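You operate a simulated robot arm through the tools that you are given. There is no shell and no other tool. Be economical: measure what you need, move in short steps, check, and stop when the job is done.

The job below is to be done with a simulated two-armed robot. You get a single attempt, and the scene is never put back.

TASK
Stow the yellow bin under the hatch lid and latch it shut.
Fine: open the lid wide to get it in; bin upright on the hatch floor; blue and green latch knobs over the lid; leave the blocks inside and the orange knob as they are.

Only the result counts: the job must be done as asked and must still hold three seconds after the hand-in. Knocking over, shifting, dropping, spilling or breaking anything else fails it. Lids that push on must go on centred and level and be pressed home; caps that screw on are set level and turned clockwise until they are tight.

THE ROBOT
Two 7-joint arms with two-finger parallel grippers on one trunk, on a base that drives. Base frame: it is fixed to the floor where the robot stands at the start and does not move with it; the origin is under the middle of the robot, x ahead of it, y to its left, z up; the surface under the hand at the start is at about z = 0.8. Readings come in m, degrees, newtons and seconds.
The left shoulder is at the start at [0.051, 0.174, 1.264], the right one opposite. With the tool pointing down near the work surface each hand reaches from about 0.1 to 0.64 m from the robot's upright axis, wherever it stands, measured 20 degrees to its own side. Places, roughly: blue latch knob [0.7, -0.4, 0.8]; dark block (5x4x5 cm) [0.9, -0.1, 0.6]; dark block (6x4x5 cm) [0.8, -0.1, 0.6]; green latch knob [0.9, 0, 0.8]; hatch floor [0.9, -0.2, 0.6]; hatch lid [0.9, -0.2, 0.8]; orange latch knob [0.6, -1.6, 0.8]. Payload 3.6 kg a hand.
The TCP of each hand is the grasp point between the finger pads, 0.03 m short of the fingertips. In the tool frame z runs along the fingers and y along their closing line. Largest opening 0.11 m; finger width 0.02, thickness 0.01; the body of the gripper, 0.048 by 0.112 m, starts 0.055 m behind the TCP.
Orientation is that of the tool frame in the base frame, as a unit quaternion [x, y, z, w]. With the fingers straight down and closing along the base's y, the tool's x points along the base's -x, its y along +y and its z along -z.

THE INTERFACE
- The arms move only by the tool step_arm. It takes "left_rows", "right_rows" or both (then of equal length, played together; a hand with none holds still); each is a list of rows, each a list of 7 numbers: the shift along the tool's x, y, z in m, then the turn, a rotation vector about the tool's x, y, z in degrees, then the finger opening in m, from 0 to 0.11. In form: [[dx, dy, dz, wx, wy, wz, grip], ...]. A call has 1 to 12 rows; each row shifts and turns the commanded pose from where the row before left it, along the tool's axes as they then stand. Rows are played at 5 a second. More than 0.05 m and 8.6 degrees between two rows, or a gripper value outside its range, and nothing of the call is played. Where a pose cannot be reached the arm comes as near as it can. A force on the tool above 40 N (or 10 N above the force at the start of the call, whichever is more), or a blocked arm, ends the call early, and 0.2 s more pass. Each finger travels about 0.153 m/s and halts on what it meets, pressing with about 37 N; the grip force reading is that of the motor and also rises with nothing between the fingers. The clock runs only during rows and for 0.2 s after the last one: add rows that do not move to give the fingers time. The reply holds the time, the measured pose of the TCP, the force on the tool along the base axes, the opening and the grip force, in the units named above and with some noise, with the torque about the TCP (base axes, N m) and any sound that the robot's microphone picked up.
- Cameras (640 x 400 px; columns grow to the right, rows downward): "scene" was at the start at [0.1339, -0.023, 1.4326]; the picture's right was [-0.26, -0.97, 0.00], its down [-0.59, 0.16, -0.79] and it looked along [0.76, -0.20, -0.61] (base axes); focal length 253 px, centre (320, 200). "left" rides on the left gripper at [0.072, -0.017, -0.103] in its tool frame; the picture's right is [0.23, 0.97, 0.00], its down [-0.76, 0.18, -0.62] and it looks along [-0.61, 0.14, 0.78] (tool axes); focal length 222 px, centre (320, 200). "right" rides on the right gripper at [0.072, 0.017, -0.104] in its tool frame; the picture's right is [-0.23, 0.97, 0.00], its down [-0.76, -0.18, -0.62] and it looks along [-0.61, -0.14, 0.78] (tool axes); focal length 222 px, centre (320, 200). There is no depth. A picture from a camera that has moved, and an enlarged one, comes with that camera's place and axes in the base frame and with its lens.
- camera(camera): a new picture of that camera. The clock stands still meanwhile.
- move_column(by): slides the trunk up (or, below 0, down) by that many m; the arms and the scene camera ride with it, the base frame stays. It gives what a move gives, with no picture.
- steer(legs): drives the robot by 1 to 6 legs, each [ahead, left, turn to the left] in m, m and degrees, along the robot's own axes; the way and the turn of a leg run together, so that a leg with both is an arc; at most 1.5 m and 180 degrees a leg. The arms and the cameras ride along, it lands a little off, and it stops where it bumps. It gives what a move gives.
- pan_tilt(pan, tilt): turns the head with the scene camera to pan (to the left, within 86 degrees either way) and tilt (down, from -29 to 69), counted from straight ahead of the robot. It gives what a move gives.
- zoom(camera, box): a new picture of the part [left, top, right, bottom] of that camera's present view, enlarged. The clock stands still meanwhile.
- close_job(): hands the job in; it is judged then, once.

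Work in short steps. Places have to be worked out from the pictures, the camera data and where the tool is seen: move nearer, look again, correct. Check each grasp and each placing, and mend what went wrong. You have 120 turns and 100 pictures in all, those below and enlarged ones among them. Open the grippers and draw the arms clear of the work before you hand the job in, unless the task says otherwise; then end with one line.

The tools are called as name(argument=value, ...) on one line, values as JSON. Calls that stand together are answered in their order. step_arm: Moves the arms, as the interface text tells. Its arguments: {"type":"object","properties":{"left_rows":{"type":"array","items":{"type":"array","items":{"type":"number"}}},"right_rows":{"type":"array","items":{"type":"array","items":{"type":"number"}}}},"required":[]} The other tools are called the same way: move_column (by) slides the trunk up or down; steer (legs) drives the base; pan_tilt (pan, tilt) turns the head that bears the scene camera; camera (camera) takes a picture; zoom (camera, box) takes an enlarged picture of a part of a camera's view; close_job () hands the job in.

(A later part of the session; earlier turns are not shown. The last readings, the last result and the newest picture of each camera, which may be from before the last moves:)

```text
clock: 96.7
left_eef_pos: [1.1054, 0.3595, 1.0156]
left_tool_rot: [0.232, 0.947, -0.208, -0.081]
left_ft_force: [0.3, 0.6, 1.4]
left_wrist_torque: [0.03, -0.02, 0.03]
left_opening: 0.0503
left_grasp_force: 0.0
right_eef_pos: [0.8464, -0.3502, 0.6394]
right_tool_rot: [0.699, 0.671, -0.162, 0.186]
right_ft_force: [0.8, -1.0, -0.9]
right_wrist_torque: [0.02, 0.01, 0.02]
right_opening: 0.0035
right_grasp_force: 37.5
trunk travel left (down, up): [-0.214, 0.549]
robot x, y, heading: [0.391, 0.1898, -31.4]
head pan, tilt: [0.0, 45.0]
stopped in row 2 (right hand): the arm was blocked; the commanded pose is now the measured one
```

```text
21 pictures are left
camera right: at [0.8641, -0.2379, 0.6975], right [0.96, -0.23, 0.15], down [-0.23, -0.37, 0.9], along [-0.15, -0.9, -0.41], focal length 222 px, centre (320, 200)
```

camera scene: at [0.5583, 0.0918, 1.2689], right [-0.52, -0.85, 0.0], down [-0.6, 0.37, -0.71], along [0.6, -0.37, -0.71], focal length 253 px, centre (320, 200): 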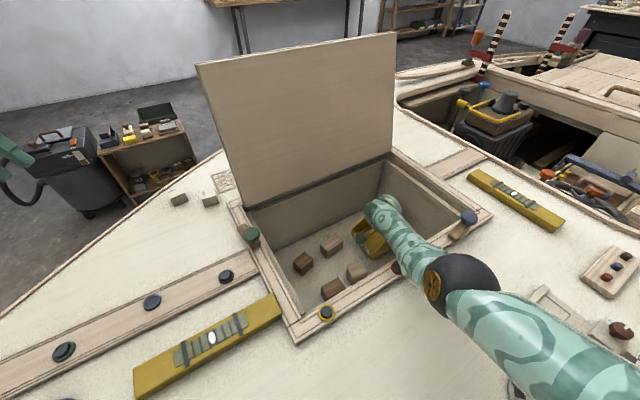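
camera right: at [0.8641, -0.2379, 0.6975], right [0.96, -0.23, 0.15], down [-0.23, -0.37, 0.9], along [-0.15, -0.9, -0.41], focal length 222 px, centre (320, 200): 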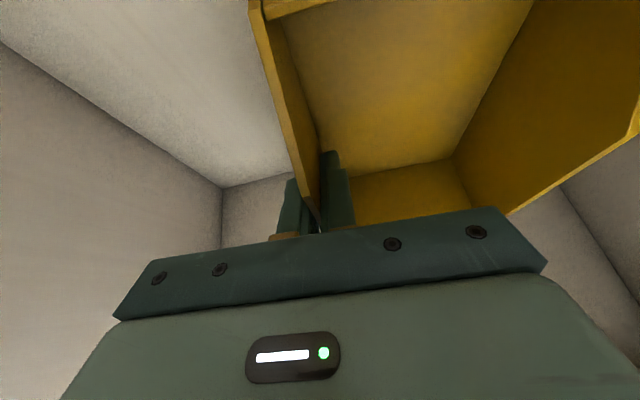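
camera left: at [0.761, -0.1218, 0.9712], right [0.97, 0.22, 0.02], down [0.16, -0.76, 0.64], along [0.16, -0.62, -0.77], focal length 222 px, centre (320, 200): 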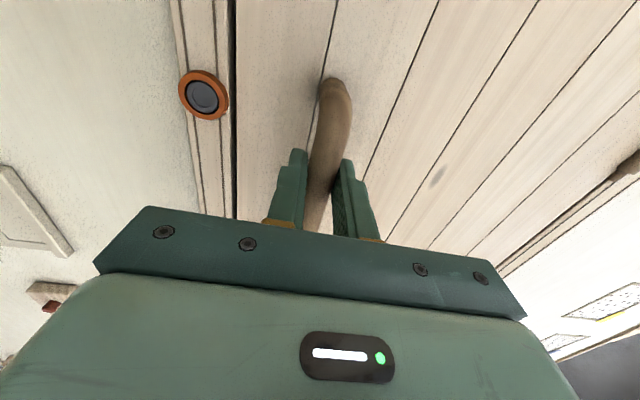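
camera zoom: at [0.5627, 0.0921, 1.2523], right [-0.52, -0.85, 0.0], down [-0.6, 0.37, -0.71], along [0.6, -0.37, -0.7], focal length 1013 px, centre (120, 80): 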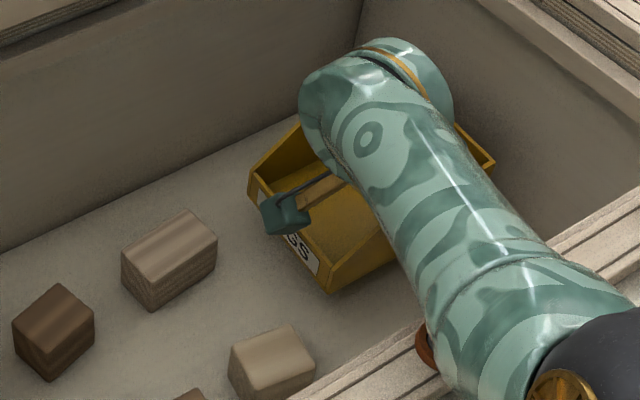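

The floor corner computes to z≈0.57, so about 2 cm remain. I raise the trunk 2.5 cm off the contact, creep the base forward a bit for reach, and lower again.

move_column(by=0.04)

steer(legs=[[0.02, 0.015, 0]])

```text
clock: 97.5
left_eef_pos: [1.1087, 0.3566, 1.0555]
left_tool_rot: [0.231, 0.947, -0.207, -0.083]
left_ft_force: [0.3, 0.1, 0.0]
left_wrist_torque: [0.0, -0.04, -0.03]
left_opening: 0.0499
left_grasp_force: 0.1
right_eef_pos: [0.8441, -0.3527, 0.6895]
right_tool_rot: [0.701, 0.669, -0.158, 0.19]
right_ft_force: [0.3, -0.5, -2.0]
right_wrist_torque: [-0.02, 0.08, -0.01]
right_opening: 0.0034
right_grasp_force: 36.8
trunk travel left (down, up): [-0.254, 0.509]
robot x, y, heading: [0.3931, 0.1916, -31.5]
head pan, tilt: [0.0, 45.0]
```

```text
clock: 98.3
left_eef_pos: [1.1329, 0.3606, 1.0552]
left_tool_rot: [0.231, 0.947, -0.207, -0.083]
left_ft_force: [1.2, -0.2, -0.5]
left_wrist_torque: [-0.01, 0.04, -0.03]
left_opening: 0.0503
left_grasp_force: 0.0
right_eef_pos: [0.8715, -0.3499, 0.6919]
right_tool_rot: [0.7, 0.67, -0.157, 0.192]
right_ft_force: [0.6, -0.6, -1.2]
right_wrist_torque: [0.02, 0.11, -0.01]
right_opening: 0.0036
right_grasp_force: 36.8
trunk travel left (down, up): [-0.254, 0.509]
robot x, y, heading: [0.4154, 0.1988, -31.3]
head pan, tilt: [0.0, 45.0]
```

step_arm(right_rows=[[0.0135, -0.012, -0.007, 3.8, 3.0, 0, 0.0], [0, -0.012, 0, 0, 0, 0, 0.0], [0.0129, 0, 0.027, 0, 0, 0, 0.0], [0.0086, 0, 0.018, 0, 0, 0, 0.0], [0.0043, 0, 0.009, 0, 0, 0, 0.0], [0.0026, 0, 0.0054, 0, 0, 0, 0.0], [0.0026, 0, 0.0054, 0, 0, 0, 0.0], [0.0026, 0, 0.0054, 0, 0, 0, 0.0]])

zoom(camera="scene", box=[280, 180, 480, 320])

```text
clock: 100.1
left_eef_pos: [1.1331, 0.3614, 1.0558]
left_tool_rot: [0.232, 0.947, -0.208, -0.082]
left_ft_force: [0.3, 0.8, -0.3]
left_wrist_torque: [0.01, -0.01, 0.01]
left_opening: 0.0504
left_grasp_force: 0.0
right_eef_pos: [0.8217, -0.3358, 0.6315]
right_tool_rot: [0.71, 0.669, -0.162, 0.151]
right_ft_force: [-0.5, -0.5, -0.3]
right_wrist_torque: [0.0, 0.08, 0.0]
right_opening: 0.0034
right_grasp_force: 37.2
right hand out of reach, approached as far as the arm can: row 4, 5, 6, 7, 8
trunk travel left (down, up): [-0.254, 0.509]
robot x, y, heading: [0.4179, 0.1973, -31.3]
head pan, tilt: [0.0, 45.0]
```

```text
2.86 times, centred on (380, 250) of scene
camera zoom: at [0.5728, 0.1012, 1.2948], right [-0.52, -0.85, 0.0], down [-0.6, 0.37, -0.71], along [0.6, -0.37, -0.71], focal length 723 px, centre (149, 57)
```

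zoom: 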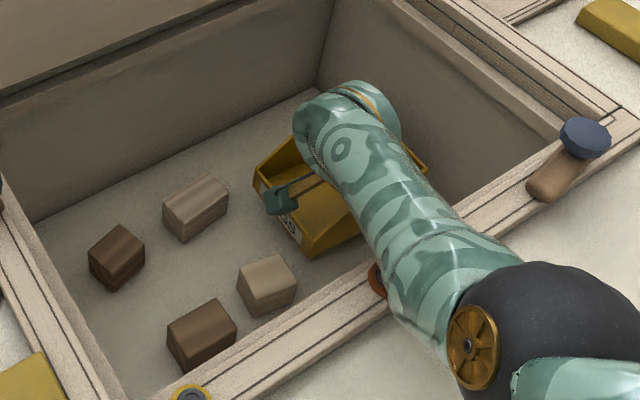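

At z=0.6315, free, with about 1.5 cm left. I lower the trunk 1.2 cm.

move_column(by=-0.012)

step_arm(right_rows=[[0, 0, 0, 0, 0, 0, 0.0]])

```text
clock: 100.7
left_eef_pos: [1.1257, 0.3624, 1.051]
left_tool_rot: [0.234, 0.946, -0.209, -0.077]
left_ft_force: [0.1, -0.7, -0.2]
left_wrist_torque: [0.01, -0.01, 0.02]
left_opening: 0.0499
left_grasp_force: 0.1
right_eef_pos: [0.825, -0.3452, 0.6433]
right_tool_rot: [0.712, 0.663, -0.159, 0.17]
right_ft_force: [0.4, -0.3, -0.7]
right_wrist_torque: [-0.01, 0.09, 0.0]
right_opening: 0.0035
right_grasp_force: 37.0
trunk travel left (down, up): [-0.242, 0.521]
robot x, y, heading: [0.4175, 0.1956, -31.6]
head pan, tilt: [0.0, 45.0]
```

```text
clock: 101.1
left_eef_pos: [1.1241, 0.3621, 1.0506]
left_tool_rot: [0.233, 0.946, -0.21, -0.077]
left_ft_force: [-0.1, -0.2, 0.1]
left_wrist_torque: [0.02, -0.03, 0.02]
left_opening: 0.05
left_grasp_force: 0.1
right_eef_pos: [0.825, -0.3444, 0.6432]
right_tool_rot: [0.712, 0.662, -0.159, 0.172]
right_ft_force: [-0.6, -0.6, -0.7]
right_wrist_torque: [0.02, 0.08, 0.01]
right_opening: 0.0035
right_grasp_force: 36.6
trunk travel left (down, up): [-0.242, 0.521]
robot x, y, heading: [0.4177, 0.1965, -31.3]
head pan, tilt: [0.0, 45.0]
```

The forearm on the frame limits it at about 1.5 cm above the floor. I raise the trunk back 1.2 cm, re-level, and will let the bin slide the last centimetre between the loosened fingers.

move_column(by=0.012)

step_arm(right_rows=[[0, 0, 0, 0, 0, 0, 0.0]])

```text
clock: 101.7
left_eef_pos: [1.1334, 0.362, 1.0544]
left_tool_rot: [0.229, 0.947, -0.207, -0.083]
left_ft_force: [-0.5, -0.8, 0.2]
left_wrist_torque: [0.01, 0.03, 0.01]
left_opening: 0.0501
left_grasp_force: 0.1
right_eef_pos: [0.8234, -0.3312, 0.6283]
right_tool_rot: [0.708, 0.672, -0.159, 0.149]
right_ft_force: [-0.5, 0.3, -0.6]
right_wrist_torque: [0.04, 0.05, 0.0]
right_opening: 0.0037
right_grasp_force: 36.6
trunk travel left (down, up): [-0.254, 0.509]
robot x, y, heading: [0.4191, 0.1995, -31.1]
head pan, tilt: [0.0, 45.0]
```

```text
clock: 102.1
left_eef_pos: [1.1321, 0.3618, 1.056]
left_tool_rot: [0.232, 0.947, -0.208, -0.083]
left_ft_force: [0.1, -0.3, -0.3]
left_wrist_torque: [0.03, -0.01, -0.01]
left_opening: 0.0501
left_grasp_force: 0.0
right_eef_pos: [0.8206, -0.333, 0.6303]
right_tool_rot: [0.709, 0.669, -0.162, 0.15]
right_ft_force: [1.2, 0.1, -1.1]
right_wrist_torque: [0.02, 0.07, -0.02]
right_opening: 0.0034
right_grasp_force: 36.7
trunk travel left (down, up): [-0.254, 0.509]
robot x, y, heading: [0.4164, 0.1931, -31.4]
head pan, tilt: [0.0, 45.0]
```

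step_arm(right_rows=[[0, -0.012, 0, 0, 0, 0, 0.0], [0.0026, 0, 0.0054, 0, 0, 0, 0.0], [0.0026, 0, 0.0054, 0, 0, 0, 0.0]])

```text
clock: 102.9
left_eef_pos: [1.1329, 0.3638, 1.0565]
left_tool_rot: [0.23, 0.947, -0.209, -0.082]
left_ft_force: [-0.4, 0.3, -0.1]
left_wrist_torque: [0.02, -0.02, 0.0]
left_opening: 0.0501
left_grasp_force: 0.0
right_eef_pos: [0.8237, -0.3387, 0.6368]
right_tool_rot: [0.709, 0.666, -0.158, 0.166]
right_ft_force: [-0.1, -0.1, 0.0]
right_wrist_torque: [-0.01, 0.09, -0.02]
right_opening: 0.0036
right_grasp_force: 36.7
trunk travel left (down, up): [-0.254, 0.509]
robot x, y, heading: [0.4207, 0.1972, -31.3]
head pan, tilt: [0.0, 45.0]
```

No lower is possible. I loosen the fingers slightly so the bin slides down between them.

step_arm(right_rows=[[0, 0, 0, 0, 0, 0, 0.006], [0, 0, 0, 0, 0, 0, 0.008], [0, 0, 0, 0, 0, 0, 0.012], [0, 0, 0, 0, 0, 0, 0.02], [0, 0, 0, 0, 0, 0, 0.03]])

zoom(camera="scene", box=[280, 180, 480, 320])

camera(camera="right")

```text
clock: 104.1
left_eef_pos: [1.1342, 0.3656, 1.0547]
left_tool_rot: [0.231, 0.946, -0.21, -0.083]
left_ft_force: [0.7, 0.0, -0.1]
left_wrist_torque: [0.01, -0.01, -0.01]
left_opening: 0.0502
left_grasp_force: 0.0
right_eef_pos: [0.8224, -0.3399, 0.6372]
right_tool_rot: [0.711, 0.664, -0.16, 0.166]
right_ft_force: [-0.6, 0.4, -0.3]
right_wrist_torque: [0.0, 0.01, -0.02]
right_opening: 0.03
right_grasp_force: 0.1
trunk travel left (down, up): [-0.254, 0.509]
robot x, y, heading: [0.4167, 0.1971, -31.2]
head pan, tilt: [0.0, 45.0]
```

```text
2.86 times, centred on (380, 250) of scene
camera zoom: at [0.5754, 0.1069, 1.2952], right [-0.52, -0.85, 0.01], down [-0.61, 0.36, -0.71], along [0.6, -0.37, -0.71], focal length 723 px, centre (149, 57)
```

zoom: 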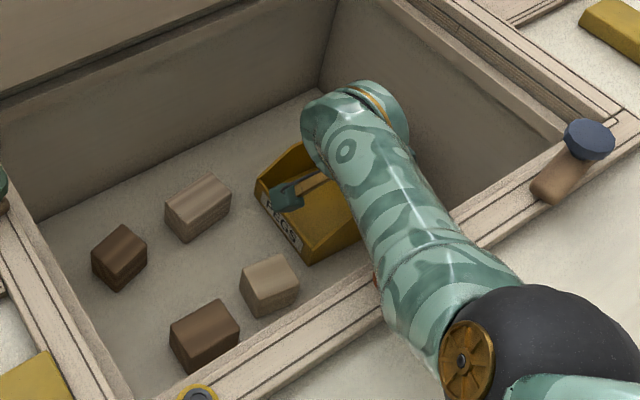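

```text
18 pictures are left
camera right: at [0.8435, -0.2296, 0.6975], right [0.96, -0.26, 0.13], down [-0.22, -0.39, 0.89], along [-0.18, -0.88, -0.43], focal length 222 px, centre (320, 200)
```

right: 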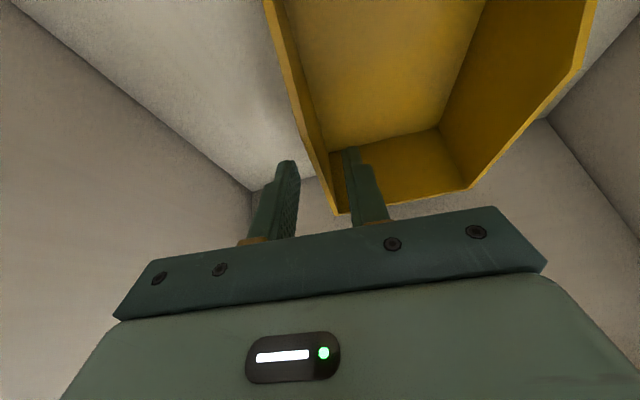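

The bin stands upright on the hatch floor, clear of the blocks. I withdraw straight up with the trunk.

move_column(by=0.3)

camera(camera="scene")

```text
clock: 107.3
left_eef_pos: [1.1325, 0.3624, 1.2048]
left_tool_rot: [0.231, 0.947, -0.209, -0.08]
left_ft_force: [0.0, -0.3, -0.3]
left_wrist_torque: [-0.01, 0.03, -0.02]
left_opening: 0.0501
left_grasp_force: 0.1
right_eef_pos: [0.8219, -0.3423, 0.8223]
right_tool_rot: [0.711, 0.657, -0.15, 0.198]
right_ft_force: [0.4, 1.3, 0.6]
right_wrist_torque: [0.01, 0.0, 0.02]
right_opening: 0.0302
right_grasp_force: 0.0
trunk travel left (down, up): [-0.403, 0.36]
robot x, y, heading: [0.4158, 0.1985, -31.2]
head pan, tilt: [0.0, 45.0]
stopped: the arm was blocked; the commanded pose is now the measured one
```

```text
17 pictures are left
camera scene: at [0.5309, 0.129, 1.4427], right [-0.52, -0.85, 0.0], down [-0.61, 0.37, -0.7], along [0.6, -0.37, -0.71], focal length 253 px, centre (320, 200)
```

scene: 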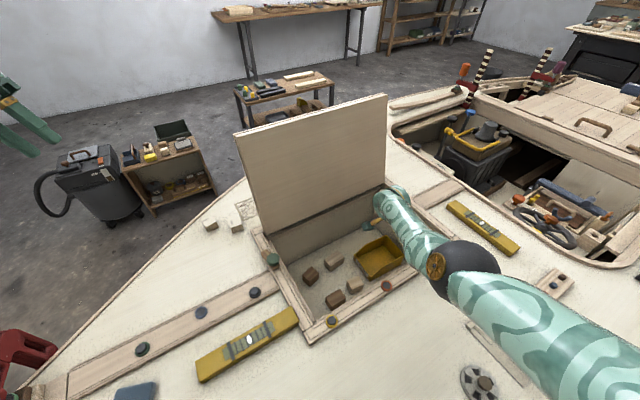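

The bin is stowed and blocks are untouched; the lid leans back to about 102°. I raise and retract the right hand, while the left hand turns its fingers toward −y and approaches the lid's left edge from behind.

step_arm(left_rows=[[0, 0, 0, 3.53, -6.97, 0, 0.0], [0, 0, 0, 3.53, -6.97, 0, 0.0], [0, 0, 0, 3.53, -6.97, 0, 0.0], [0, 0, 0, 3.53, -6.97, 0, 0.0], [0, 0, 0, 3.53, -6.97, 0, 0.0], [0, 0, 0, 3.53, -6.97, 0, 0.0], [0, 0, 0, 3.53, -6.97, 0, 0.0], [0.0158, -0.0036, 0.0458, 0, 0, 0, 0.0], [0.0158, -0.0036, 0.0458, 0, 0, 0, 0.0], [0.0158, -0.0036, 0.0458, 0, 0, 0, 0.0], [0.0158, -0.0036, 0.0458, 0, 0, 0, 0.0], [0, 0, 0, 0, 0, 0, 0.0]], right_rows=[[-0.0135, 0, -0.0266, 0, 0, 0, 0.03], [-0.0135, 0, -0.0266, 0, 0, 0, 0.03], [-0.0135, 0, -0.0266, 0, 0, 0, 0.03], [-0.0135, 0, -0.0266, 0, 0, 0, 0.03], [-0.0135, 0, -0.0266, 0, 0, 0, 0.03], [-0.0135, 0, -0.0266, 0, 0, 0, 0.03], [-0.0135, 0, -0.0266, 0, 0, 0, 0.03], [-0.0135, 0, -0.0266, 0, 0, 0, 0.03], [0, -0.03, 0, 0, 0, 0, 0.0], [0, -0.03, 0, 0, 0, 0, 0.0], [0, 0, 0, 0, 0, 0, 0.0], [0, 0, 0, 0, 0, 0, 0.0]])

pan_tilt(pan=15, tilt=30)

camera(camera="scene")

```text
clock: 109.9
left_eef_pos: [1.1356, 0.1935, 1.1052]
left_tool_rot: [0.102, 0.83, -0.478, 0.269]
left_ft_force: [0.1, -0.2, -0.4]
left_wrist_torque: [-0.01, 0.02, 0.02]
left_opening: 0.0002
left_grasp_force: 36.8
right_eef_pos: [0.7434, -0.3337, 1.0564]
right_tool_rot: [0.711, 0.658, -0.15, 0.198]
right_ft_force: [0.0, 0.0, -0.1]
right_wrist_torque: [-0.03, 0.0, 0.01]
right_opening: 0.0002
right_grasp_force: 37.4
trunk travel left (down, up): [-0.403, 0.36]
robot x, y, heading: [0.4132, 0.1968, -31.2]
head pan, tilt: [0.0, 45.0]
```

```text
clock: 110.7
left_eef_pos: [1.1343, 0.1933, 1.1074]
left_tool_rot: [0.104, 0.83, -0.477, 0.27]
left_ft_force: [0.1, 0.4, -0.6]
left_wrist_torque: [-0.02, -0.02, -0.01]
left_opening: 0.0002
left_grasp_force: 37.2
right_eef_pos: [0.7432, -0.3331, 1.055]
right_tool_rot: [0.711, 0.658, -0.151, 0.197]
right_ft_force: [0.2, -0.1, -0.2]
right_wrist_torque: [-0.01, 0.0, -0.06]
right_opening: 0.0
right_grasp_force: 36.7
trunk travel left (down, up): [-0.403, 0.36]
robot x, y, heading: [0.4152, 0.195, -31.2]
head pan, tilt: [15.0, 30.0]
```

```text
16 pictures are left
camera scene: at [0.5483, 0.1459, 1.4652], right [-0.28, -0.96, 0.0], down [-0.49, 0.14, -0.86], along [0.83, -0.24, -0.51], focal length 253 px, centre (320, 200)
```

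scene: 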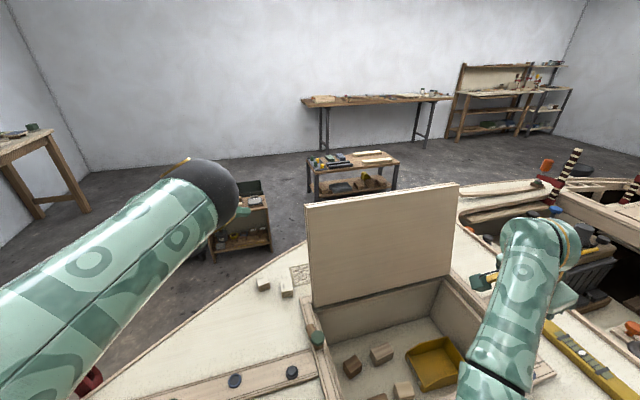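

The left hand is behind the lid plane, left of its edge. I slide it along −y so the fingers reach behind the lid.

step_arm(left_rows=[[0.0044, -0.0106, 0.0386, 0, 0, 0, 0.0], [0.0044, -0.0106, 0.0386, 0, 0, 0, 0.0], [0.0044, -0.0106, 0.0386, 0, 0, 0, 0.0], [0.0044, -0.0106, 0.0386, 0, 0, 0, 0.0], [0.0044, -0.0106, 0.0386, 0, 0, 0, 0.0]])

camera(camera="scene")

```text
clock: 111.9
left_eef_pos: [1.1628, 0.0126, 1.0591]
left_tool_rot: [0.102, 0.831, -0.474, 0.273]
left_ft_force: [-0.7, 2.1, -0.8]
left_wrist_torque: [-0.16, -0.11, -0.17]
left_opening: 0.0002
left_grasp_force: 37.0
right_eef_pos: [0.7445, -0.3326, 1.0552]
right_tool_rot: [0.712, 0.658, -0.15, 0.197]
right_ft_force: [-1.3, -0.2, 0.9]
right_wrist_torque: [0.0, 0.01, -0.06]
right_opening: 0.0
right_grasp_force: 36.6
trunk travel left (down, up): [-0.403, 0.36]
robot x, y, heading: [0.4143, 0.1977, -31.2]
head pan, tilt: [15.0, 30.0]
stopped in row 5 (left hand): the force on the tool passed its limit at 72 N (the readings are from after the stop); the commanded pose is now the measured one
```

```text
15 pictures are left
camera scene: at [0.5484, 0.1453, 1.4652], right [-0.28, -0.96, 0.0], down [-0.49, 0.14, -0.86], along [0.83, -0.24, -0.51], focal length 253 px, centre (320, 200)
```

scene: 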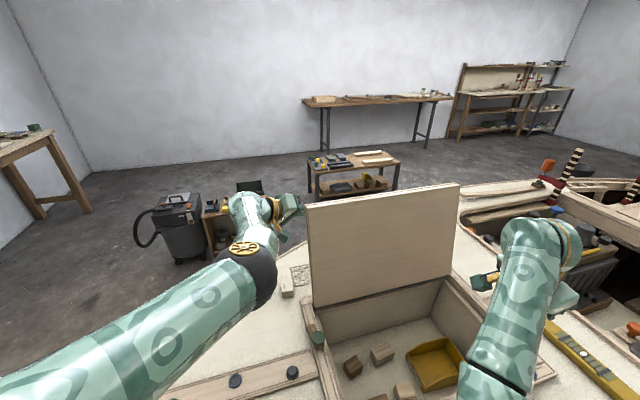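

The fingers reach about 4 cm behind the lid's left edge. I ease off and pull toward −x.

step_arm(left_rows=[[-0.0005, 0.003, -0.005, 0, 0, 0, 0.0], [0.0247, -0.0118, -0.0122, 0, 0, 0, 0.0], [0.0247, -0.0118, -0.0122, 0, 0, 0, 0.0], [0.0247, -0.0118, -0.0122, 0, 0, 0, 0.0], [0.0247, -0.0118, -0.0122, 0, 0, 0, 0.0]])

camera(camera="scene")

```text
clock: 113.1
left_eef_pos: [1.0506, 0.0287, 1.0675]
left_tool_rot: [0.102, 0.828, -0.474, 0.281]
left_ft_force: [0.5, 1.1, 1.1]
left_wrist_torque: [0.0, 0.01, -0.01]
left_opening: 0.0
left_grasp_force: 37.5
right_eef_pos: [0.7445, -0.3335, 1.0544]
right_tool_rot: [0.711, 0.658, -0.15, 0.197]
right_ft_force: [-0.2, 0.4, -1.1]
right_wrist_torque: [-0.01, -0.01, 0.01]
right_opening: 0.0
right_grasp_force: 36.3
trunk travel left (down, up): [-0.403, 0.36]
robot x, y, heading: [0.4151, 0.1974, -31.5]
head pan, tilt: [15.0, 30.0]
```

```text
14 pictures are left
camera scene: at [0.5482, 0.1456, 1.4652], right [-0.28, -0.96, 0.0], down [-0.49, 0.14, -0.86], along [0.83, -0.24, -0.51], focal length 253 px, centre (320, 200)
```

scene: 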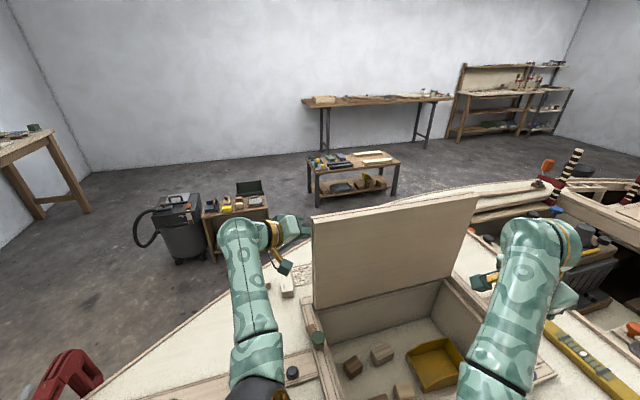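

The lid follows and is at about 87°. I put the right hand under it as a safety rest, then pull on with the left.

step_arm(right_rows=[[0.0137, 0.0367, 0.0208, 0, 0, 0, 0.0], [0.0137, 0.0367, 0.0208, 0, 0, 0, 0.0], [0.0137, 0.0367, 0.0208, 0, 0, 0, 0.0]])

step_arm(left_rows=[[0.027, -0.005, -0.0057, 0, 0, 0, 0.0], [0.027, -0.005, -0.0057, 0, 0, 0, 0.0], [0.027, -0.005, -0.0057, 0, 0, 0, 0.0], [0, 0, 0, 0, 0, 0, 0.0]])

camera(camera="scene")

```text
clock: 113.9
left_eef_pos: [1.0506, 0.0304, 1.065]
left_tool_rot: [0.102, 0.83, -0.471, 0.281]
left_ft_force: [-0.2, -0.5, 0.1]
left_wrist_torque: [-0.03, -0.01, 0.01]
left_opening: 0.0
left_grasp_force: 37.1
right_eef_pos: [0.8639, -0.3304, 0.991]
right_tool_rot: [0.712, 0.658, -0.149, 0.198]
right_ft_force: [0.0, 0.1, -0.6]
right_wrist_torque: [0.0, -0.02, 0.0]
right_opening: 0.0
right_grasp_force: 36.4
trunk travel left (down, up): [-0.403, 0.36]
robot x, y, heading: [0.417, 0.1937, -31.5]
head pan, tilt: [15.0, 30.0]
```

```text
clock: 114.5
left_eef_pos: [1.0344, 0.0194, 1.1479]
left_tool_rot: [0.122, 0.784, -0.494, 0.356]
left_ft_force: [0.1, -0.2, 0.8]
left_wrist_torque: [0.01, 0.01, -0.02]
left_opening: 0.0001
left_grasp_force: 37.1
right_eef_pos: [0.8624, -0.3308, 0.9905]
right_tool_rot: [0.71, 0.659, -0.149, 0.199]
right_ft_force: [0.7, -0.5, 0.2]
right_wrist_torque: [0.0, 0.0, 0.0]
right_opening: 0.0
right_grasp_force: 37.0
trunk travel left (down, up): [-0.403, 0.36]
robot x, y, heading: [0.4143, 0.1955, -31.3]
head pan, tilt: [15.0, 30.0]
stopped in row 3 (left hand): the arm was blocked; the commanded pose is now the measured one
```

```text
13 pictures are left
camera scene: at [0.5485, 0.1449, 1.4652], right [-0.28, -0.96, 0.0], down [-0.49, 0.14, -0.86], along [0.83, -0.24, -0.51], focal length 253 px, centre (320, 200)
```

scene: 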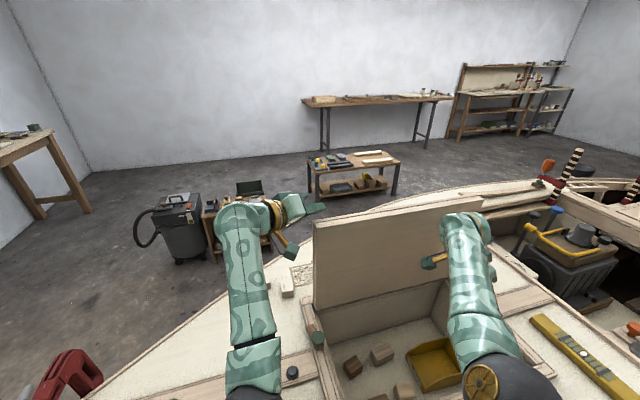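

The left hand slid up over the lid's edge. I reposition it: up, further behind, deeper along −y, then down behind the lid's top edge.

step_arm(left_rows=[[-0.0279, -0.0029, 0.0036, 0, 0, 0, 0.0], [-0.0279, -0.0029, 0.0036, 0, 0, 0, 0.0], [-0.0287, 0.0217, 0.0175, 0, 0, 0, 0.0], [0.0056, -0.0169, 0.0301, 0, 0, 0, 0.0], [0.0056, -0.0169, 0.0301, 0, 0, 0, 0.0], [0.0238, 0.0241, 0.0091, 0, 0, 0, 0.0], [0.0238, 0.0241, 0.0091, 0, 0, 0, 0.0], [0.0238, 0.0241, 0.0091, 0, 0, 0, 0.0]])

camera(camera="scene")

```text
clock: 116.0
left_eef_pos: [1.1116, -0.0537, 1.1573]
left_tool_rot: [0.117, 0.777, -0.504, 0.358]
left_ft_force: [-1.6, 1.8, 3.8]
left_wrist_torque: [0.34, 0.5, -0.24]
left_opening: 0.0
left_grasp_force: 36.9
right_eef_pos: [0.8629, -0.3308, 0.9909]
right_tool_rot: [0.71, 0.659, -0.149, 0.198]
right_ft_force: [-0.2, 1.1, -0.1]
right_wrist_torque: [0.03, 0.0, 0.0]
right_opening: 0.0
right_grasp_force: 36.9
trunk travel left (down, up): [-0.403, 0.36]
robot x, y, heading: [0.4115, 0.1972, -31.1]
head pan, tilt: [15.0, 30.0]
stopped in row 7 (left hand): the force on the tool passed its limit at 58 N (the readings are from after the stop); the commanded pose is now the measured one
```

```text
12 pictures are left
camera scene: at [0.5484, 0.1448, 1.4653], right [-0.28, -0.96, 0.0], down [-0.49, 0.14, -0.86], along [0.83, -0.24, -0.51], focal length 253 px, centre (320, 200)
```

scene: 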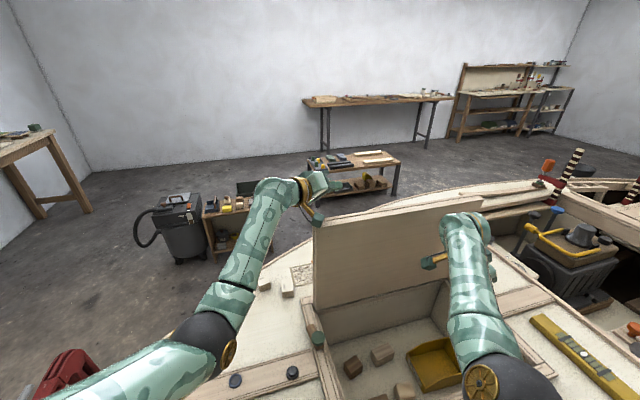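

The wrist camera housing hangs below the hand and rests on the lid's top edge. I rise a little and roll the hand −85° about its fingers so the housing points up.

step_arm(left_rows=[[-0.0204, -0.0206, -0.0078, 0, 0, 0, 0.0], [0, 0, 0, 0, 0, -8.5, 0.0], [0, 0, 0, 0, 0, -8.5, 0.0], [0, 0, 0, 0, 0, -8.5, 0.0], [0, 0, 0, 0, 0, -8.5, 0.0], [0, 0, 0, 0, 0, -8.5, 0.0], [0, 0, 0, 0, 0, -8.5, 0.0], [0, 0, 0, 0, 0, -8.5, 0.0], [0, 0, 0, 0, 0, -8.5, 0.0], [0, 0, 0, 0, 0, -8.5, 0.0], [0, 0, 0, 0, 0, -8.5, 0.0]])

```text
clock: 118.4
left_eef_pos: [1.1128, -0.0537, 1.1867]
left_tool_rot: [-0.439, 0.652, -0.613, -0.078]
left_ft_force: [0.4, 0.0, -0.3]
left_wrist_torque: [-0.02, -0.01, -0.01]
left_opening: 0.0
left_grasp_force: 36.5
right_eef_pos: [0.8638, -0.3318, 0.9903]
right_tool_rot: [0.71, 0.659, -0.149, 0.198]
right_ft_force: [0.4, 0.3, -0.1]
right_wrist_torque: [-0.03, -0.02, 0.0]
right_opening: 0.0
right_grasp_force: 36.9
trunk travel left (down, up): [-0.403, 0.36]
robot x, y, heading: [0.4135, 0.2004, -31.4]
head pan, tilt: [15.0, 30.0]
```

The roll worked. I lower behind the lid and pull toward −x.

step_arm(left_rows=[[-0.0224, 0.0256, 0.0082, 0, 0, 0, 0.0], [-0.0224, 0.0256, 0.0082, 0, 0, 0, 0.0], [-0.0224, 0.0256, 0.0082, 0, 0, 0, 0.0], [0.0191, 0.0256, -0.0146, 0, 0, 0, 0.0], [0.0191, 0.0256, -0.0146, 0, 0, 0, 0.0], [0.0191, 0.0256, -0.0146, 0, 0, 0, 0.0], [0.0191, 0.0256, -0.0146, 0, 0, 0, 0.0]])

camera(camera="scene")

```text
clock: 119.7
left_eef_pos: [1.0416, -0.047, 1.0763]
left_tool_rot: [-0.441, 0.649, -0.617, -0.067]
left_ft_force: [0.9, -0.7, 0.1]
left_wrist_torque: [0.01, 0.04, -0.05]
left_opening: 0.0
left_grasp_force: 36.8
right_eef_pos: [0.8554, -0.3323, 0.9848]
right_tool_rot: [0.714, 0.656, -0.155, 0.189]
right_ft_force: [-2.2, -1.2, -1.5]
right_wrist_torque: [0.06, -0.14, -0.01]
right_opening: 0.0003
right_grasp_force: 37.1
trunk travel left (down, up): [-0.403, 0.36]
robot x, y, heading: [0.4106, 0.1978, -31.4]
head pan, tilt: [15.0, 30.0]
stopped in row 6 (left hand): the force on the tool passed its limit at 149 N (the readings are from after the stop); the commanded pose is now the measured one
```

```text
11 pictures are left
camera scene: at [0.5488, 0.1445, 1.4652], right [-0.28, -0.96, 0.0], down [-0.49, 0.14, -0.86], along [0.83, -0.24, -0.51], focal length 253 px, centre (320, 200)
```

scene: 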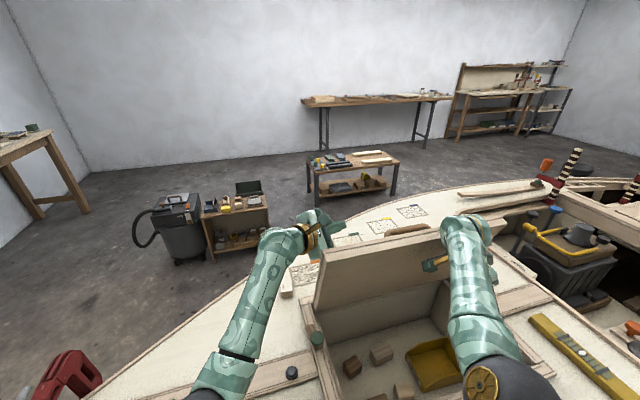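

The lid is now at about 60°, resting lightly on the right hand, and the handle is visible. I back the right hand off 2 cm to test whether hinge friction holds the lid.

step_arm(right_rows=[[0, -0.02, 0, 0, 0, 0, 0.0], [0, 0, 0, 0, 0, 0, 0.0], [0, 0, 0, 0, 0, 0, 0.0]])

zoom(camera="scene", box=[290, 190, 500, 330])

```text
clock: 120.5
left_eef_pos: [1.043, -0.0462, 1.0763]
left_tool_rot: [-0.441, 0.649, -0.617, -0.067]
left_ft_force: [-0.4, -0.1, 0.3]
left_wrist_torque: [0.03, 0.01, 0.01]
left_opening: 0.0
left_grasp_force: 37.5
right_eef_pos: [0.8348, -0.331, 0.985]
right_tool_rot: [0.714, 0.656, -0.156, 0.189]
right_ft_force: [-0.3, 0.9, -0.1]
right_wrist_torque: [0.0, 0.01, 0.04]
right_opening: 0.0001
right_grasp_force: 37.1
trunk travel left (down, up): [-0.403, 0.36]
robot x, y, heading: [0.412, 0.1954, -31.5]
head pan, tilt: [15.0, 30.0]
```

```text
2.86 times, centred on (395, 260) of scene
camera zoom: at [0.5487, 0.1448, 1.4652], right [-0.28, -0.96, 0.0], down [-0.49, 0.14, -0.86], along [0.83, -0.24, -0.51], focal length 723 px, centre (106, 29)
```

zoom: 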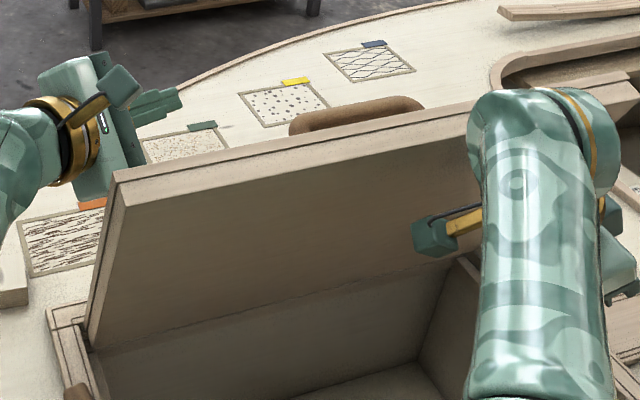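

Hinge friction holds the lid, with zero load on the right hand. I withdraw the right hand while the left pushes the lid further down along its arc.

step_arm(right_rows=[[-0.0083, -0.039, -0.0106, 0, 0, 0, 0.0], [-0.0083, -0.039, -0.0106, 0, 0, 0, 0.0], [-0.0083, -0.039, -0.0106, 0, 0, 0, 0.0], [-0.0083, -0.039, -0.0106, 0, 0, 0, 0.0], [-0.0083, -0.039, -0.0106, 0, 0, 0, 0.0]])

step_arm(left_rows=[[0.0252, 0.0309, -0.0187, 0, 0, 0, 0.0], [0.0207, 0.036, -0.0171, 0, 0, 0, 0.0], [0.0138, 0.0398, -0.0139, 0, 0, 0, 0.0], [0.0075, 0.0429, -0.011, 0, 0, 0, 0.0], [0.0013, 0.0432, -0.0076, 0, 0, 0, 0.0]])

camera(camera="scene")

```text
clock: 121.9
left_eef_pos: [1.0426, -0.0459, 1.0762]
left_tool_rot: [-0.441, 0.649, -0.617, -0.067]
left_ft_force: [-0.4, -1.0, 0.2]
left_wrist_torque: [-0.03, 0.0, -0.02]
left_opening: 0.0
left_grasp_force: 37.0
right_eef_pos: [0.6464, -0.3579, 1.0937]
right_tool_rot: [0.719, 0.63, -0.156, 0.249]
right_ft_force: [0.0, 0.3, 0.3]
right_wrist_torque: [0.0, -0.02, -0.03]
right_opening: 0.0
right_grasp_force: 37.2
trunk travel left (down, up): [-0.403, 0.36]
robot x, y, heading: [0.4169, 0.1991, -31.4]
head pan, tilt: [15.0, 30.0]
stopped in row 5 (right hand): the arm was blocked; the commanded pose is now the measured one
```

```text
clock: 123.0
left_eef_pos: [0.9457, -0.0416, 1.1044]
left_tool_rot: [0.374, -0.645, 0.666, -0.017]
left_ft_force: [0.2, -0.5, -0.2]
left_wrist_torque: [-0.02, -0.03, 0.01]
left_opening: 0.0
left_grasp_force: 37.1
right_eef_pos: [0.646, -0.3601, 1.0948]
right_tool_rot: [0.719, 0.63, -0.157, 0.249]
right_ft_force: [0.6, -0.5, 0.1]
right_wrist_torque: [0.03, 0.02, -0.02]
right_opening: 0.0001
right_grasp_force: 37.1
trunk travel left (down, up): [-0.403, 0.36]
robot x, y, heading: [0.417, 0.1978, -31.5]
head pan, tilt: [15.0, 30.0]
stopped in row 5 (left hand): the arm was blocked; the commanded pose is now the measured one
```

```text
9 pictures are left
camera scene: at [0.5488, 0.1442, 1.4653], right [-0.28, -0.96, 0.0], down [-0.49, 0.14, -0.86], along [0.83, -0.24, -0.51], focal length 253 px, centre (320, 200)
```

scene: 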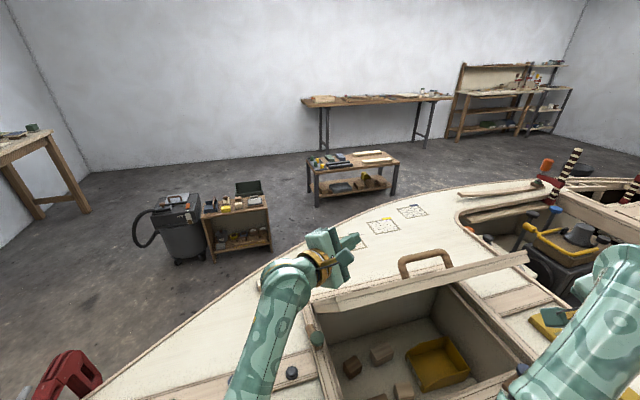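

The lid is down to about 33° and holds. I raise and withdraw the left hand, then press the lid down with the right fingertips beside the handle.

step_arm(left_rows=[[0.0143, -0.0262, -0.0034, 0, 0, 0, 0.0], [0.0143, -0.0262, -0.0034, 0, 0, 0, 0.0], [0.0143, -0.0262, -0.0034, 0, 0, 0, 0.0], [0, 0, -0.04, 0, 0, 0, 0.0], [0, 0, -0.04, 0, 0, 0, 0.0], [0, 0, -0.04, 0, 0, 0, 0.0]])

step_arm(right_rows=[[0.0063, 0.0394, 0.0035, 0, 0, 0, 0.0], [0.0063, 0.0394, 0.0035, 0, 0, 0, 0.0], [0.0063, 0.0394, 0.0035, 0, 0, 0, 0.0], [0.0063, 0.0394, 0.0035, 0, 0, 0, 0.0], [0.0189, -0.0056, 0.029, 0, 0, 0, 0.0], [0.0189, -0.0056, 0.029, 0, 0, 0, 0.0], [0.0189, -0.0056, 0.029, 0, 0, 0, 0.0], [0.0189, -0.0056, 0.029, 0, 0, 0, 0.0]])

camera(camera="scene")

```text
clock: 124.4
left_eef_pos: [0.8998, 0.063, 1.2709]
left_tool_rot: [0.325, -0.621, 0.71, -0.068]
left_ft_force: [0.4, 0.1, 0.1]
left_wrist_torque: [0.0, 0.02, 0.02]
left_opening: 0.0
left_grasp_force: 37.3
right_eef_pos: [0.6463, -0.3599, 1.0939]
right_tool_rot: [0.719, 0.629, -0.158, 0.248]
right_ft_force: [0.6, -0.6, -0.1]
right_wrist_torque: [-0.02, 0.02, 0.02]
right_opening: 0.0
right_grasp_force: 36.8
trunk travel left (down, up): [-0.403, 0.36]
robot x, y, heading: [0.4132, 0.1967, -31.4]
head pan, tilt: [15.0, 30.0]
stopped in row 6 (left hand): the arm was blocked; the commanded pose is now the measured one
```

```text
clock: 125.9
left_eef_pos: [0.901, 0.0623, 1.2706]
left_tool_rot: [0.326, -0.621, 0.71, -0.068]
left_ft_force: [-0.1, -0.6, 0.7]
left_wrist_torque: [-0.01, 0.0, 0.01]
left_opening: 0.0
left_grasp_force: 37.3
right_eef_pos: [0.807, -0.3605, 1.0268]
right_tool_rot: [0.72, 0.627, -0.157, 0.252]
right_ft_force: [0.0, -0.7, 0.6]
right_wrist_torque: [0.03, -0.04, 0.03]
right_opening: 0.0
right_grasp_force: 36.2
trunk travel left (down, up): [-0.403, 0.36]
robot x, y, heading: [0.4136, 0.1957, -31.3]
head pan, tilt: [15.0, 30.0]
stopped in row 7 (right hand): the force on the tool passed its limit at 55 N (the readings are from after the stop); the commanded pose is now the measured one
```

```text
8 pictures are left
camera scene: at [0.5488, 0.1441, 1.4652], right [-0.28, -0.96, 0.0], down [-0.49, 0.14, -0.86], along [0.83, -0.24, -0.51], focal length 253 px, centre (320, 200)
```

scene: 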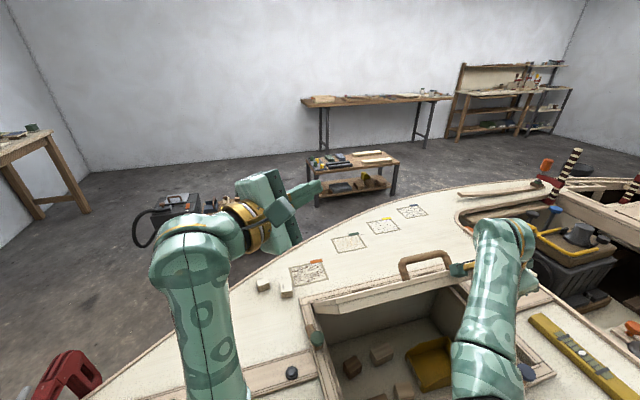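

The fingertips met the lid (stopped on force). I press down more slowly.

step_arm(right_rows=[[0.0043, -0.0013, 0.0066, 0, 0, 0, 0.0], [0.0054, -0.0016, 0.0083, 0, 0, 0, 0.0], [0.0065, -0.0019, 0.0099, 0, 0, 0, 0.0], [0.0081, -0.0024, 0.0124, 0, 0, 0, 0.0], [0.0081, -0.0024, 0.0124, 0, 0, 0, 0.0], [0.0081, -0.0024, 0.0124, 0, 0, 0, 0.0], [0.0081, -0.0024, 0.0124, 0, 0, 0, 0.0], [0.0081, -0.0024, 0.0124, 0, 0, 0, 0.0]])

```text
clock: 126.3
left_eef_pos: [0.8997, 0.0627, 1.2706]
left_tool_rot: [0.325, -0.621, 0.71, -0.068]
left_ft_force: [1.1, 0.9, 0.3]
left_wrist_torque: [-0.03, 0.01, -0.01]
left_opening: 0.0
left_grasp_force: 37.1
right_eef_pos: [0.8062, -0.363, 1.026]
right_tool_rot: [0.721, 0.623, -0.16, 0.258]
right_ft_force: [-6.1, 5.4, 6.5]
right_wrist_torque: [0.11, -0.32, 0.31]
right_opening: 0.0002
right_grasp_force: 36.6
trunk travel left (down, up): [-0.403, 0.36]
robot x, y, heading: [0.4152, 0.1977, -31.8]
head pan, tilt: [15.0, 30.0]
stopped in row 2 (right hand): the force on the tool passed its limit at 56 N (the readings are from after the stop); the commanded pose is now the measured one
```

The force direction (−x) shows the wrist camera touching the handle. I raise, shift 5.5 cm to −y, and press again.

step_arm(right_rows=[[-0.0162, 0.0048, -0.0248, 0, 0, 0, 0.0], [-0.0228, 0.0023, 0.0153, 0, 0, 0, 0.0], [-0.0228, 0.0023, 0.0153, 0, 0, 0, 0.0], [0.0108, -0.0032, 0.0166, 0, 0, 0, 0.0], [0.0108, -0.0032, 0.0166, 0, 0, 0, 0.0], [0.0081, -0.0024, 0.0124, 0, 0, 0, 0.0], [0.0081, -0.0024, 0.0124, 0, 0, 0, 0.0], [0.0081, -0.0024, 0.0124, 0, 0, 0, 0.0], [0.0081, -0.0024, 0.0124, 0, 0, 0, 0.0], [0.0081, -0.0024, 0.0124, 0, 0, 0, 0.0], [0.0081, -0.0024, 0.0124, 0, 0, 0, 0.0]])

```text
clock: 127.6
left_eef_pos: [0.9013, 0.0621, 1.2716]
left_tool_rot: [0.324, -0.622, 0.709, -0.068]
left_ft_force: [-1.3, 0.5, -0.3]
left_wrist_torque: [0.0, 0.03, -0.02]
left_opening: 0.0
left_grasp_force: 37.1
right_eef_pos: [0.8052, -0.4213, 1.0247]
right_tool_rot: [0.72, 0.621, -0.161, 0.267]
right_ft_force: [-10.1, 11.3, 10.9]
right_wrist_torque: [0.17, -0.61, 0.59]
right_opening: 0.0
right_grasp_force: 37.1
trunk travel left (down, up): [-0.403, 0.36]
robot x, y, heading: [0.4139, 0.1925, -31.6]
head pan, tilt: [15.0, 30.0]
stopped in row 6 (right hand): the force on the tool passed its limit at 99 N (the readings are from after the stop); the commanded pose is now the measured one
```

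Recomputing from the picture: the lid is edge-on to the camera, so it stands at about 50°, with its front edge at x≈0.83. My fingers were in front of it. Instead I grip the handle with the right hand: raise, straighten, and go above the bar at about (0.90, −0.215, 1.04).

step_arm(right_rows=[[-0.0197, 0.0064, -0.0283, 3.2, 4.27, -4.87, 0.07], [-0.0197, 0.0064, -0.0283, 3.2, 4.27, -4.87, 0.07], [-0.0158, 0, -0.0313, 0, 0, 0, 0.07], [0.0357, 0.019, -0.018, 0, 0, 0, 0.07], [0.0357, 0.019, -0.018, 0, 0, 0, 0.07], [0.0357, 0.019, -0.018, 0, 0, 0, 0.07], [0.0357, 0.019, -0.018, 0, 0, 0, 0.07], [0.0357, 0.019, -0.018, 0, 0, 0, 0.07]])

camera(camera="right")

```text
clock: 129.4
left_eef_pos: [0.8988, 0.0619, 1.2706]
left_tool_rot: [0.325, -0.622, 0.71, -0.067]
left_ft_force: [0.0, 0.2, -0.3]
left_wrist_torque: [0.03, 0.04, 0.0]
left_opening: 0.0
left_grasp_force: 36.9
right_eef_pos: [0.9016, -0.2228, 1.1255]
right_tool_rot: [0.689, 0.687, -0.166, 0.163]
right_ft_force: [-0.5, -0.3, 0.4]
right_wrist_torque: [-0.01, 0.01, 0.01]
right_opening: 0.07
right_grasp_force: 0.1
trunk travel left (down, up): [-0.403, 0.36]
robot x, y, heading: [0.4161, 0.1969, -31.5]
head pan, tilt: [15.0, 30.0]
```

```text
7 pictures are left
camera right: at [0.9178, -0.1115, 1.1849], right [0.97, -0.21, 0.1], down [-0.18, -0.4, 0.9], along [-0.14, -0.89, -0.42], focal length 222 px, centre (320, 200)
```

right: 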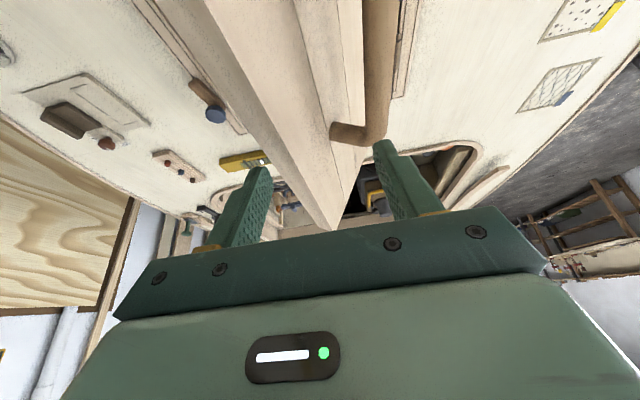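

The bar is at x≈0.95, z≈1.057 (lid at about 60°). I rise slightly, shift +5 cm in x, lower over the bar with a 4 cm opening and close.

step_arm(right_rows=[[-0.009, 0, -0.0179, 0, 0, 0, 0.06], [0, 0.025, 0, 0, 0, 0, 0.04], [0, 0.025, 0, 0, 0, 0, 0.04], [0.018, 0, 0.0357, 0, 0, 0, 0.04], [0.018, 0, 0.0357, 0, 0, 0, 0.04], [0, 0, 0, 0, 0, 0, 0.0], [0, 0, 0, 0, 0, 0, 0.0], [0, 0, 0, 0, 0, 0, 0.0]])

```text
clock: 131.2
left_eef_pos: [0.8986, 0.0624, 1.2713]
left_tool_rot: [0.324, -0.622, 0.71, -0.068]
left_ft_force: [0.4, 0.0, -0.7]
left_wrist_torque: [0.02, 0.01, 0.01]
left_opening: 0.0
left_grasp_force: 36.9
right_eef_pos: [0.9276, -0.2213, 1.0682]
right_tool_rot: [0.689, 0.687, -0.164, 0.163]
right_ft_force: [0.6, 1.5, -6.0]
right_wrist_torque: [0.24, 0.12, 0.01]
right_opening: 0.0178
right_grasp_force: 45.4
right hand out of reach, approached as far as the arm can: row 3
trunk travel left (down, up): [-0.403, 0.36]
robot x, y, heading: [0.4188, 0.1953, -31.7]
head pan, tilt: [15.0, 30.0]
```

The handle is gripped (17.8 mm). I lower the lid along its arc, the first two-thirds.

step_arm(right_rows=[[0.0049, -0.0195, 0.0097, 0, 0, 0, 0.0], [0.0049, -0.0195, 0.0097, 0, 0, 0, 0.0], [0.0062, -0.0171, 0.0123, 0, 0, 0, 0.0], [0.0062, -0.0171, 0.0123, 0, 0, 0, 0.0], [0.0074, -0.0144, 0.0146, 0, 0, 0, 0.0], [0.0074, -0.0144, 0.0146, 0, 0, 0, 0.0], [0.0083, -0.0115, 0.0164, 0, 0, 0, 0.0], [0.0083, -0.0115, 0.0164, 0, 0, 0, 0.0]])

```text
clock: 132.5
left_eef_pos: [0.901, 0.0624, 1.2705]
left_tool_rot: [0.325, -0.621, 0.71, -0.069]
left_ft_force: [0.6, -0.5, 0.5]
left_wrist_torque: [0.03, 0.01, 0.03]
left_opening: 0.0
left_grasp_force: 37.6
right_eef_pos: [0.8394, -0.226, 1.0032]
right_tool_rot: [0.689, 0.687, -0.16, 0.168]
right_ft_force: [-18.0, 31.8, 11.5]
right_wrist_torque: [1.14, 0.47, -0.38]
right_opening: 0.0174
right_grasp_force: 44.8
trunk travel left (down, up): [-0.403, 0.36]
robot x, y, heading: [0.4133, 0.1971, -31.4]
head pan, tilt: [15.0, 30.0]
stopped in row 6 (right hand): the force on the tool passed its limit at 68 N (the readings are from after the stop); the commanded pose is now the measured one
```

step_arm(right_rows=[[0.0045, 0, -0.0022, 0, 0, 0, 0.0], [0.007, -0.0116, 0.014, 0, 0, 0, 0.0], [0.007, -0.0116, 0.014, 0, 0, 0, 0.0], [0.0077, -0.0092, 0.0153, 0, 0, 0, 0.0], [0.0077, -0.0092, 0.0153, 0, 0, 0, 0.0], [0.0082, -0.0065, 0.0162, 0, 0, 0, 0.0]])

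```text
clock: 133.8
left_eef_pos: [0.8995, 0.0626, 1.2719]
left_tool_rot: [0.324, -0.622, 0.709, -0.069]
left_ft_force: [-1.0, 0.8, -0.1]
left_wrist_torque: [0.01, 0.0, 0.0]
left_opening: 0.0001
left_grasp_force: 37.7
right_eef_pos: [0.831, -0.2629, 1.0136]
right_tool_rot: [0.696, 0.659, -0.156, 0.24]
right_ft_force: [-1.1, -0.8, -0.4]
right_wrist_torque: [-0.01, -0.08, 0.01]
right_opening: 0.0
right_grasp_force: 37.7
trunk travel left (down, up): [-0.403, 0.36]
robot x, y, heading: [0.4119, 0.1975, -31.5]
head pan, tilt: [15.0, 30.0]
stopped in row 6 (right hand): the arm was blocked; the commanded pose is now the measured one
```

The hand slipped off the bar; the arm is too folded at this short distance. I raise the hand, back the base off 0.12 m, and look.

step_arm(right_rows=[[-0.018, 0, -0.0357, 0, 0, 0, 0.04], [-0.018, 0, -0.0357, 0, 0, 0, 0.04]])

steer(legs=[[-0.13, 0, 0]])

camera(camera="scene")

```text
clock: 134.4
left_eef_pos: [0.9001, 0.0626, 1.2721]
left_tool_rot: [0.324, -0.622, 0.709, -0.067]
left_ft_force: [0.7, -0.2, 0.0]
left_wrist_torque: [0.01, 0.0, 0.01]
left_opening: 0.0001
left_grasp_force: 36.8
right_eef_pos: [0.8231, -0.2511, 1.0911]
right_tool_rot: [0.694, 0.663, -0.149, 0.238]
right_ft_force: [0.0, -0.5, 0.4]
right_wrist_torque: [0.01, 0.0, -0.02]
right_opening: 0.0401
right_grasp_force: 0.1
trunk travel left (down, up): [-0.403, 0.36]
robot x, y, heading: [0.4165, 0.1968, -31.5]
head pan, tilt: [15.0, 30.0]
```

```text
clock: 135.5
left_eef_pos: [0.855, 0.0124, 1.1997]
left_tool_rot: [-0.351, 0.732, -0.582, -0.039]
left_ft_force: [0.8, -0.2, 0.2]
left_wrist_torque: [0.03, 0.0, 0.02]
left_opening: 0.0
left_grasp_force: 37.1
right_eef_pos: [0.7427, -0.2588, 1.1992]
right_tool_rot: [0.616, 0.663, -0.343, 0.252]
right_ft_force: [1.3, -0.3, -0.3]
right_wrist_torque: [0.0, 0.08, -0.03]
right_opening: 0.04
right_grasp_force: 0.1
trunk travel left (down, up): [-0.403, 0.36]
robot x, y, heading: [0.3545, 0.2388, -31.9]
head pan, tilt: [15.0, 30.0]
stopped in leg 1: the robot was blocked; the commanded pose is now the measured one
```

```text
6 pictures are left
camera scene: at [0.6056, 0.1065, 1.4586], right [-0.29, -0.96, -0.03], down [-0.55, 0.19, -0.81], along [0.78, -0.22, -0.58], focal length 253 px, centre (320, 200)
```

scene: 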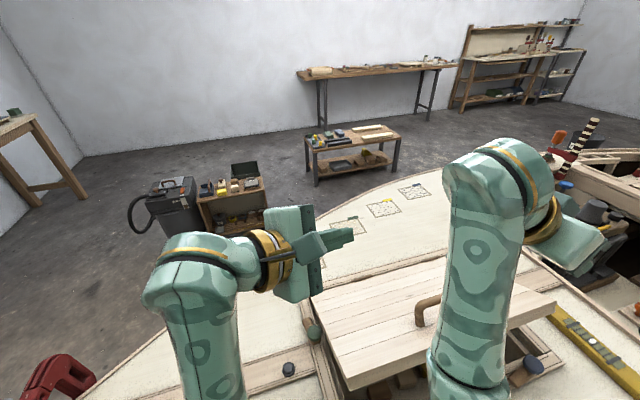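

The robot leans as it backs: the right elbow seems to hang behind the hatch's front frame. I raise the trunk 0.2 m to lift it out.

move_column(by=0.2)

camera(camera="scene")

```text
clock: 135.8
left_eef_pos: [0.7871, 0.0193, 1.2037]
left_tool_rot: [-0.332, 0.764, -0.552, -0.046]
left_ft_force: [1.1, -1.3, -0.9]
left_wrist_torque: [-0.01, 0.04, -0.07]
left_opening: 0.0
left_grasp_force: 37.0
right_eef_pos: [0.6618, -0.2088, 1.2635]
right_tool_rot: [0.597, 0.638, -0.394, 0.285]
right_ft_force: [1.2, 0.0, -0.6]
right_wrist_torque: [0.01, 0.02, -0.13]
right_opening: 0.0399
right_grasp_force: 0.0
trunk travel left (down, up): [-0.406, 0.358]
robot x, y, heading: [0.3536, 0.2405, -31.8]
head pan, tilt: [15.0, 30.0]
stopped: the arm was blocked; the commanded pose is now the measured one
```

```text
5 pictures are left
camera scene: at [0.563, 0.1338, 1.4658], right [-0.29, -0.96, -0.02], down [-0.53, 0.18, -0.83], along [0.8, -0.23, -0.56], focal length 253 px, centre (320, 200)
```

scene: 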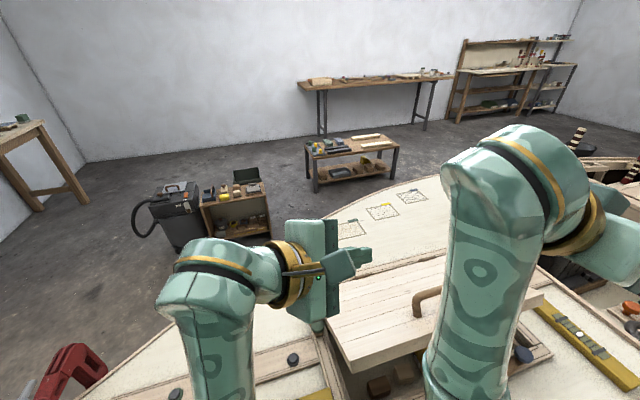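

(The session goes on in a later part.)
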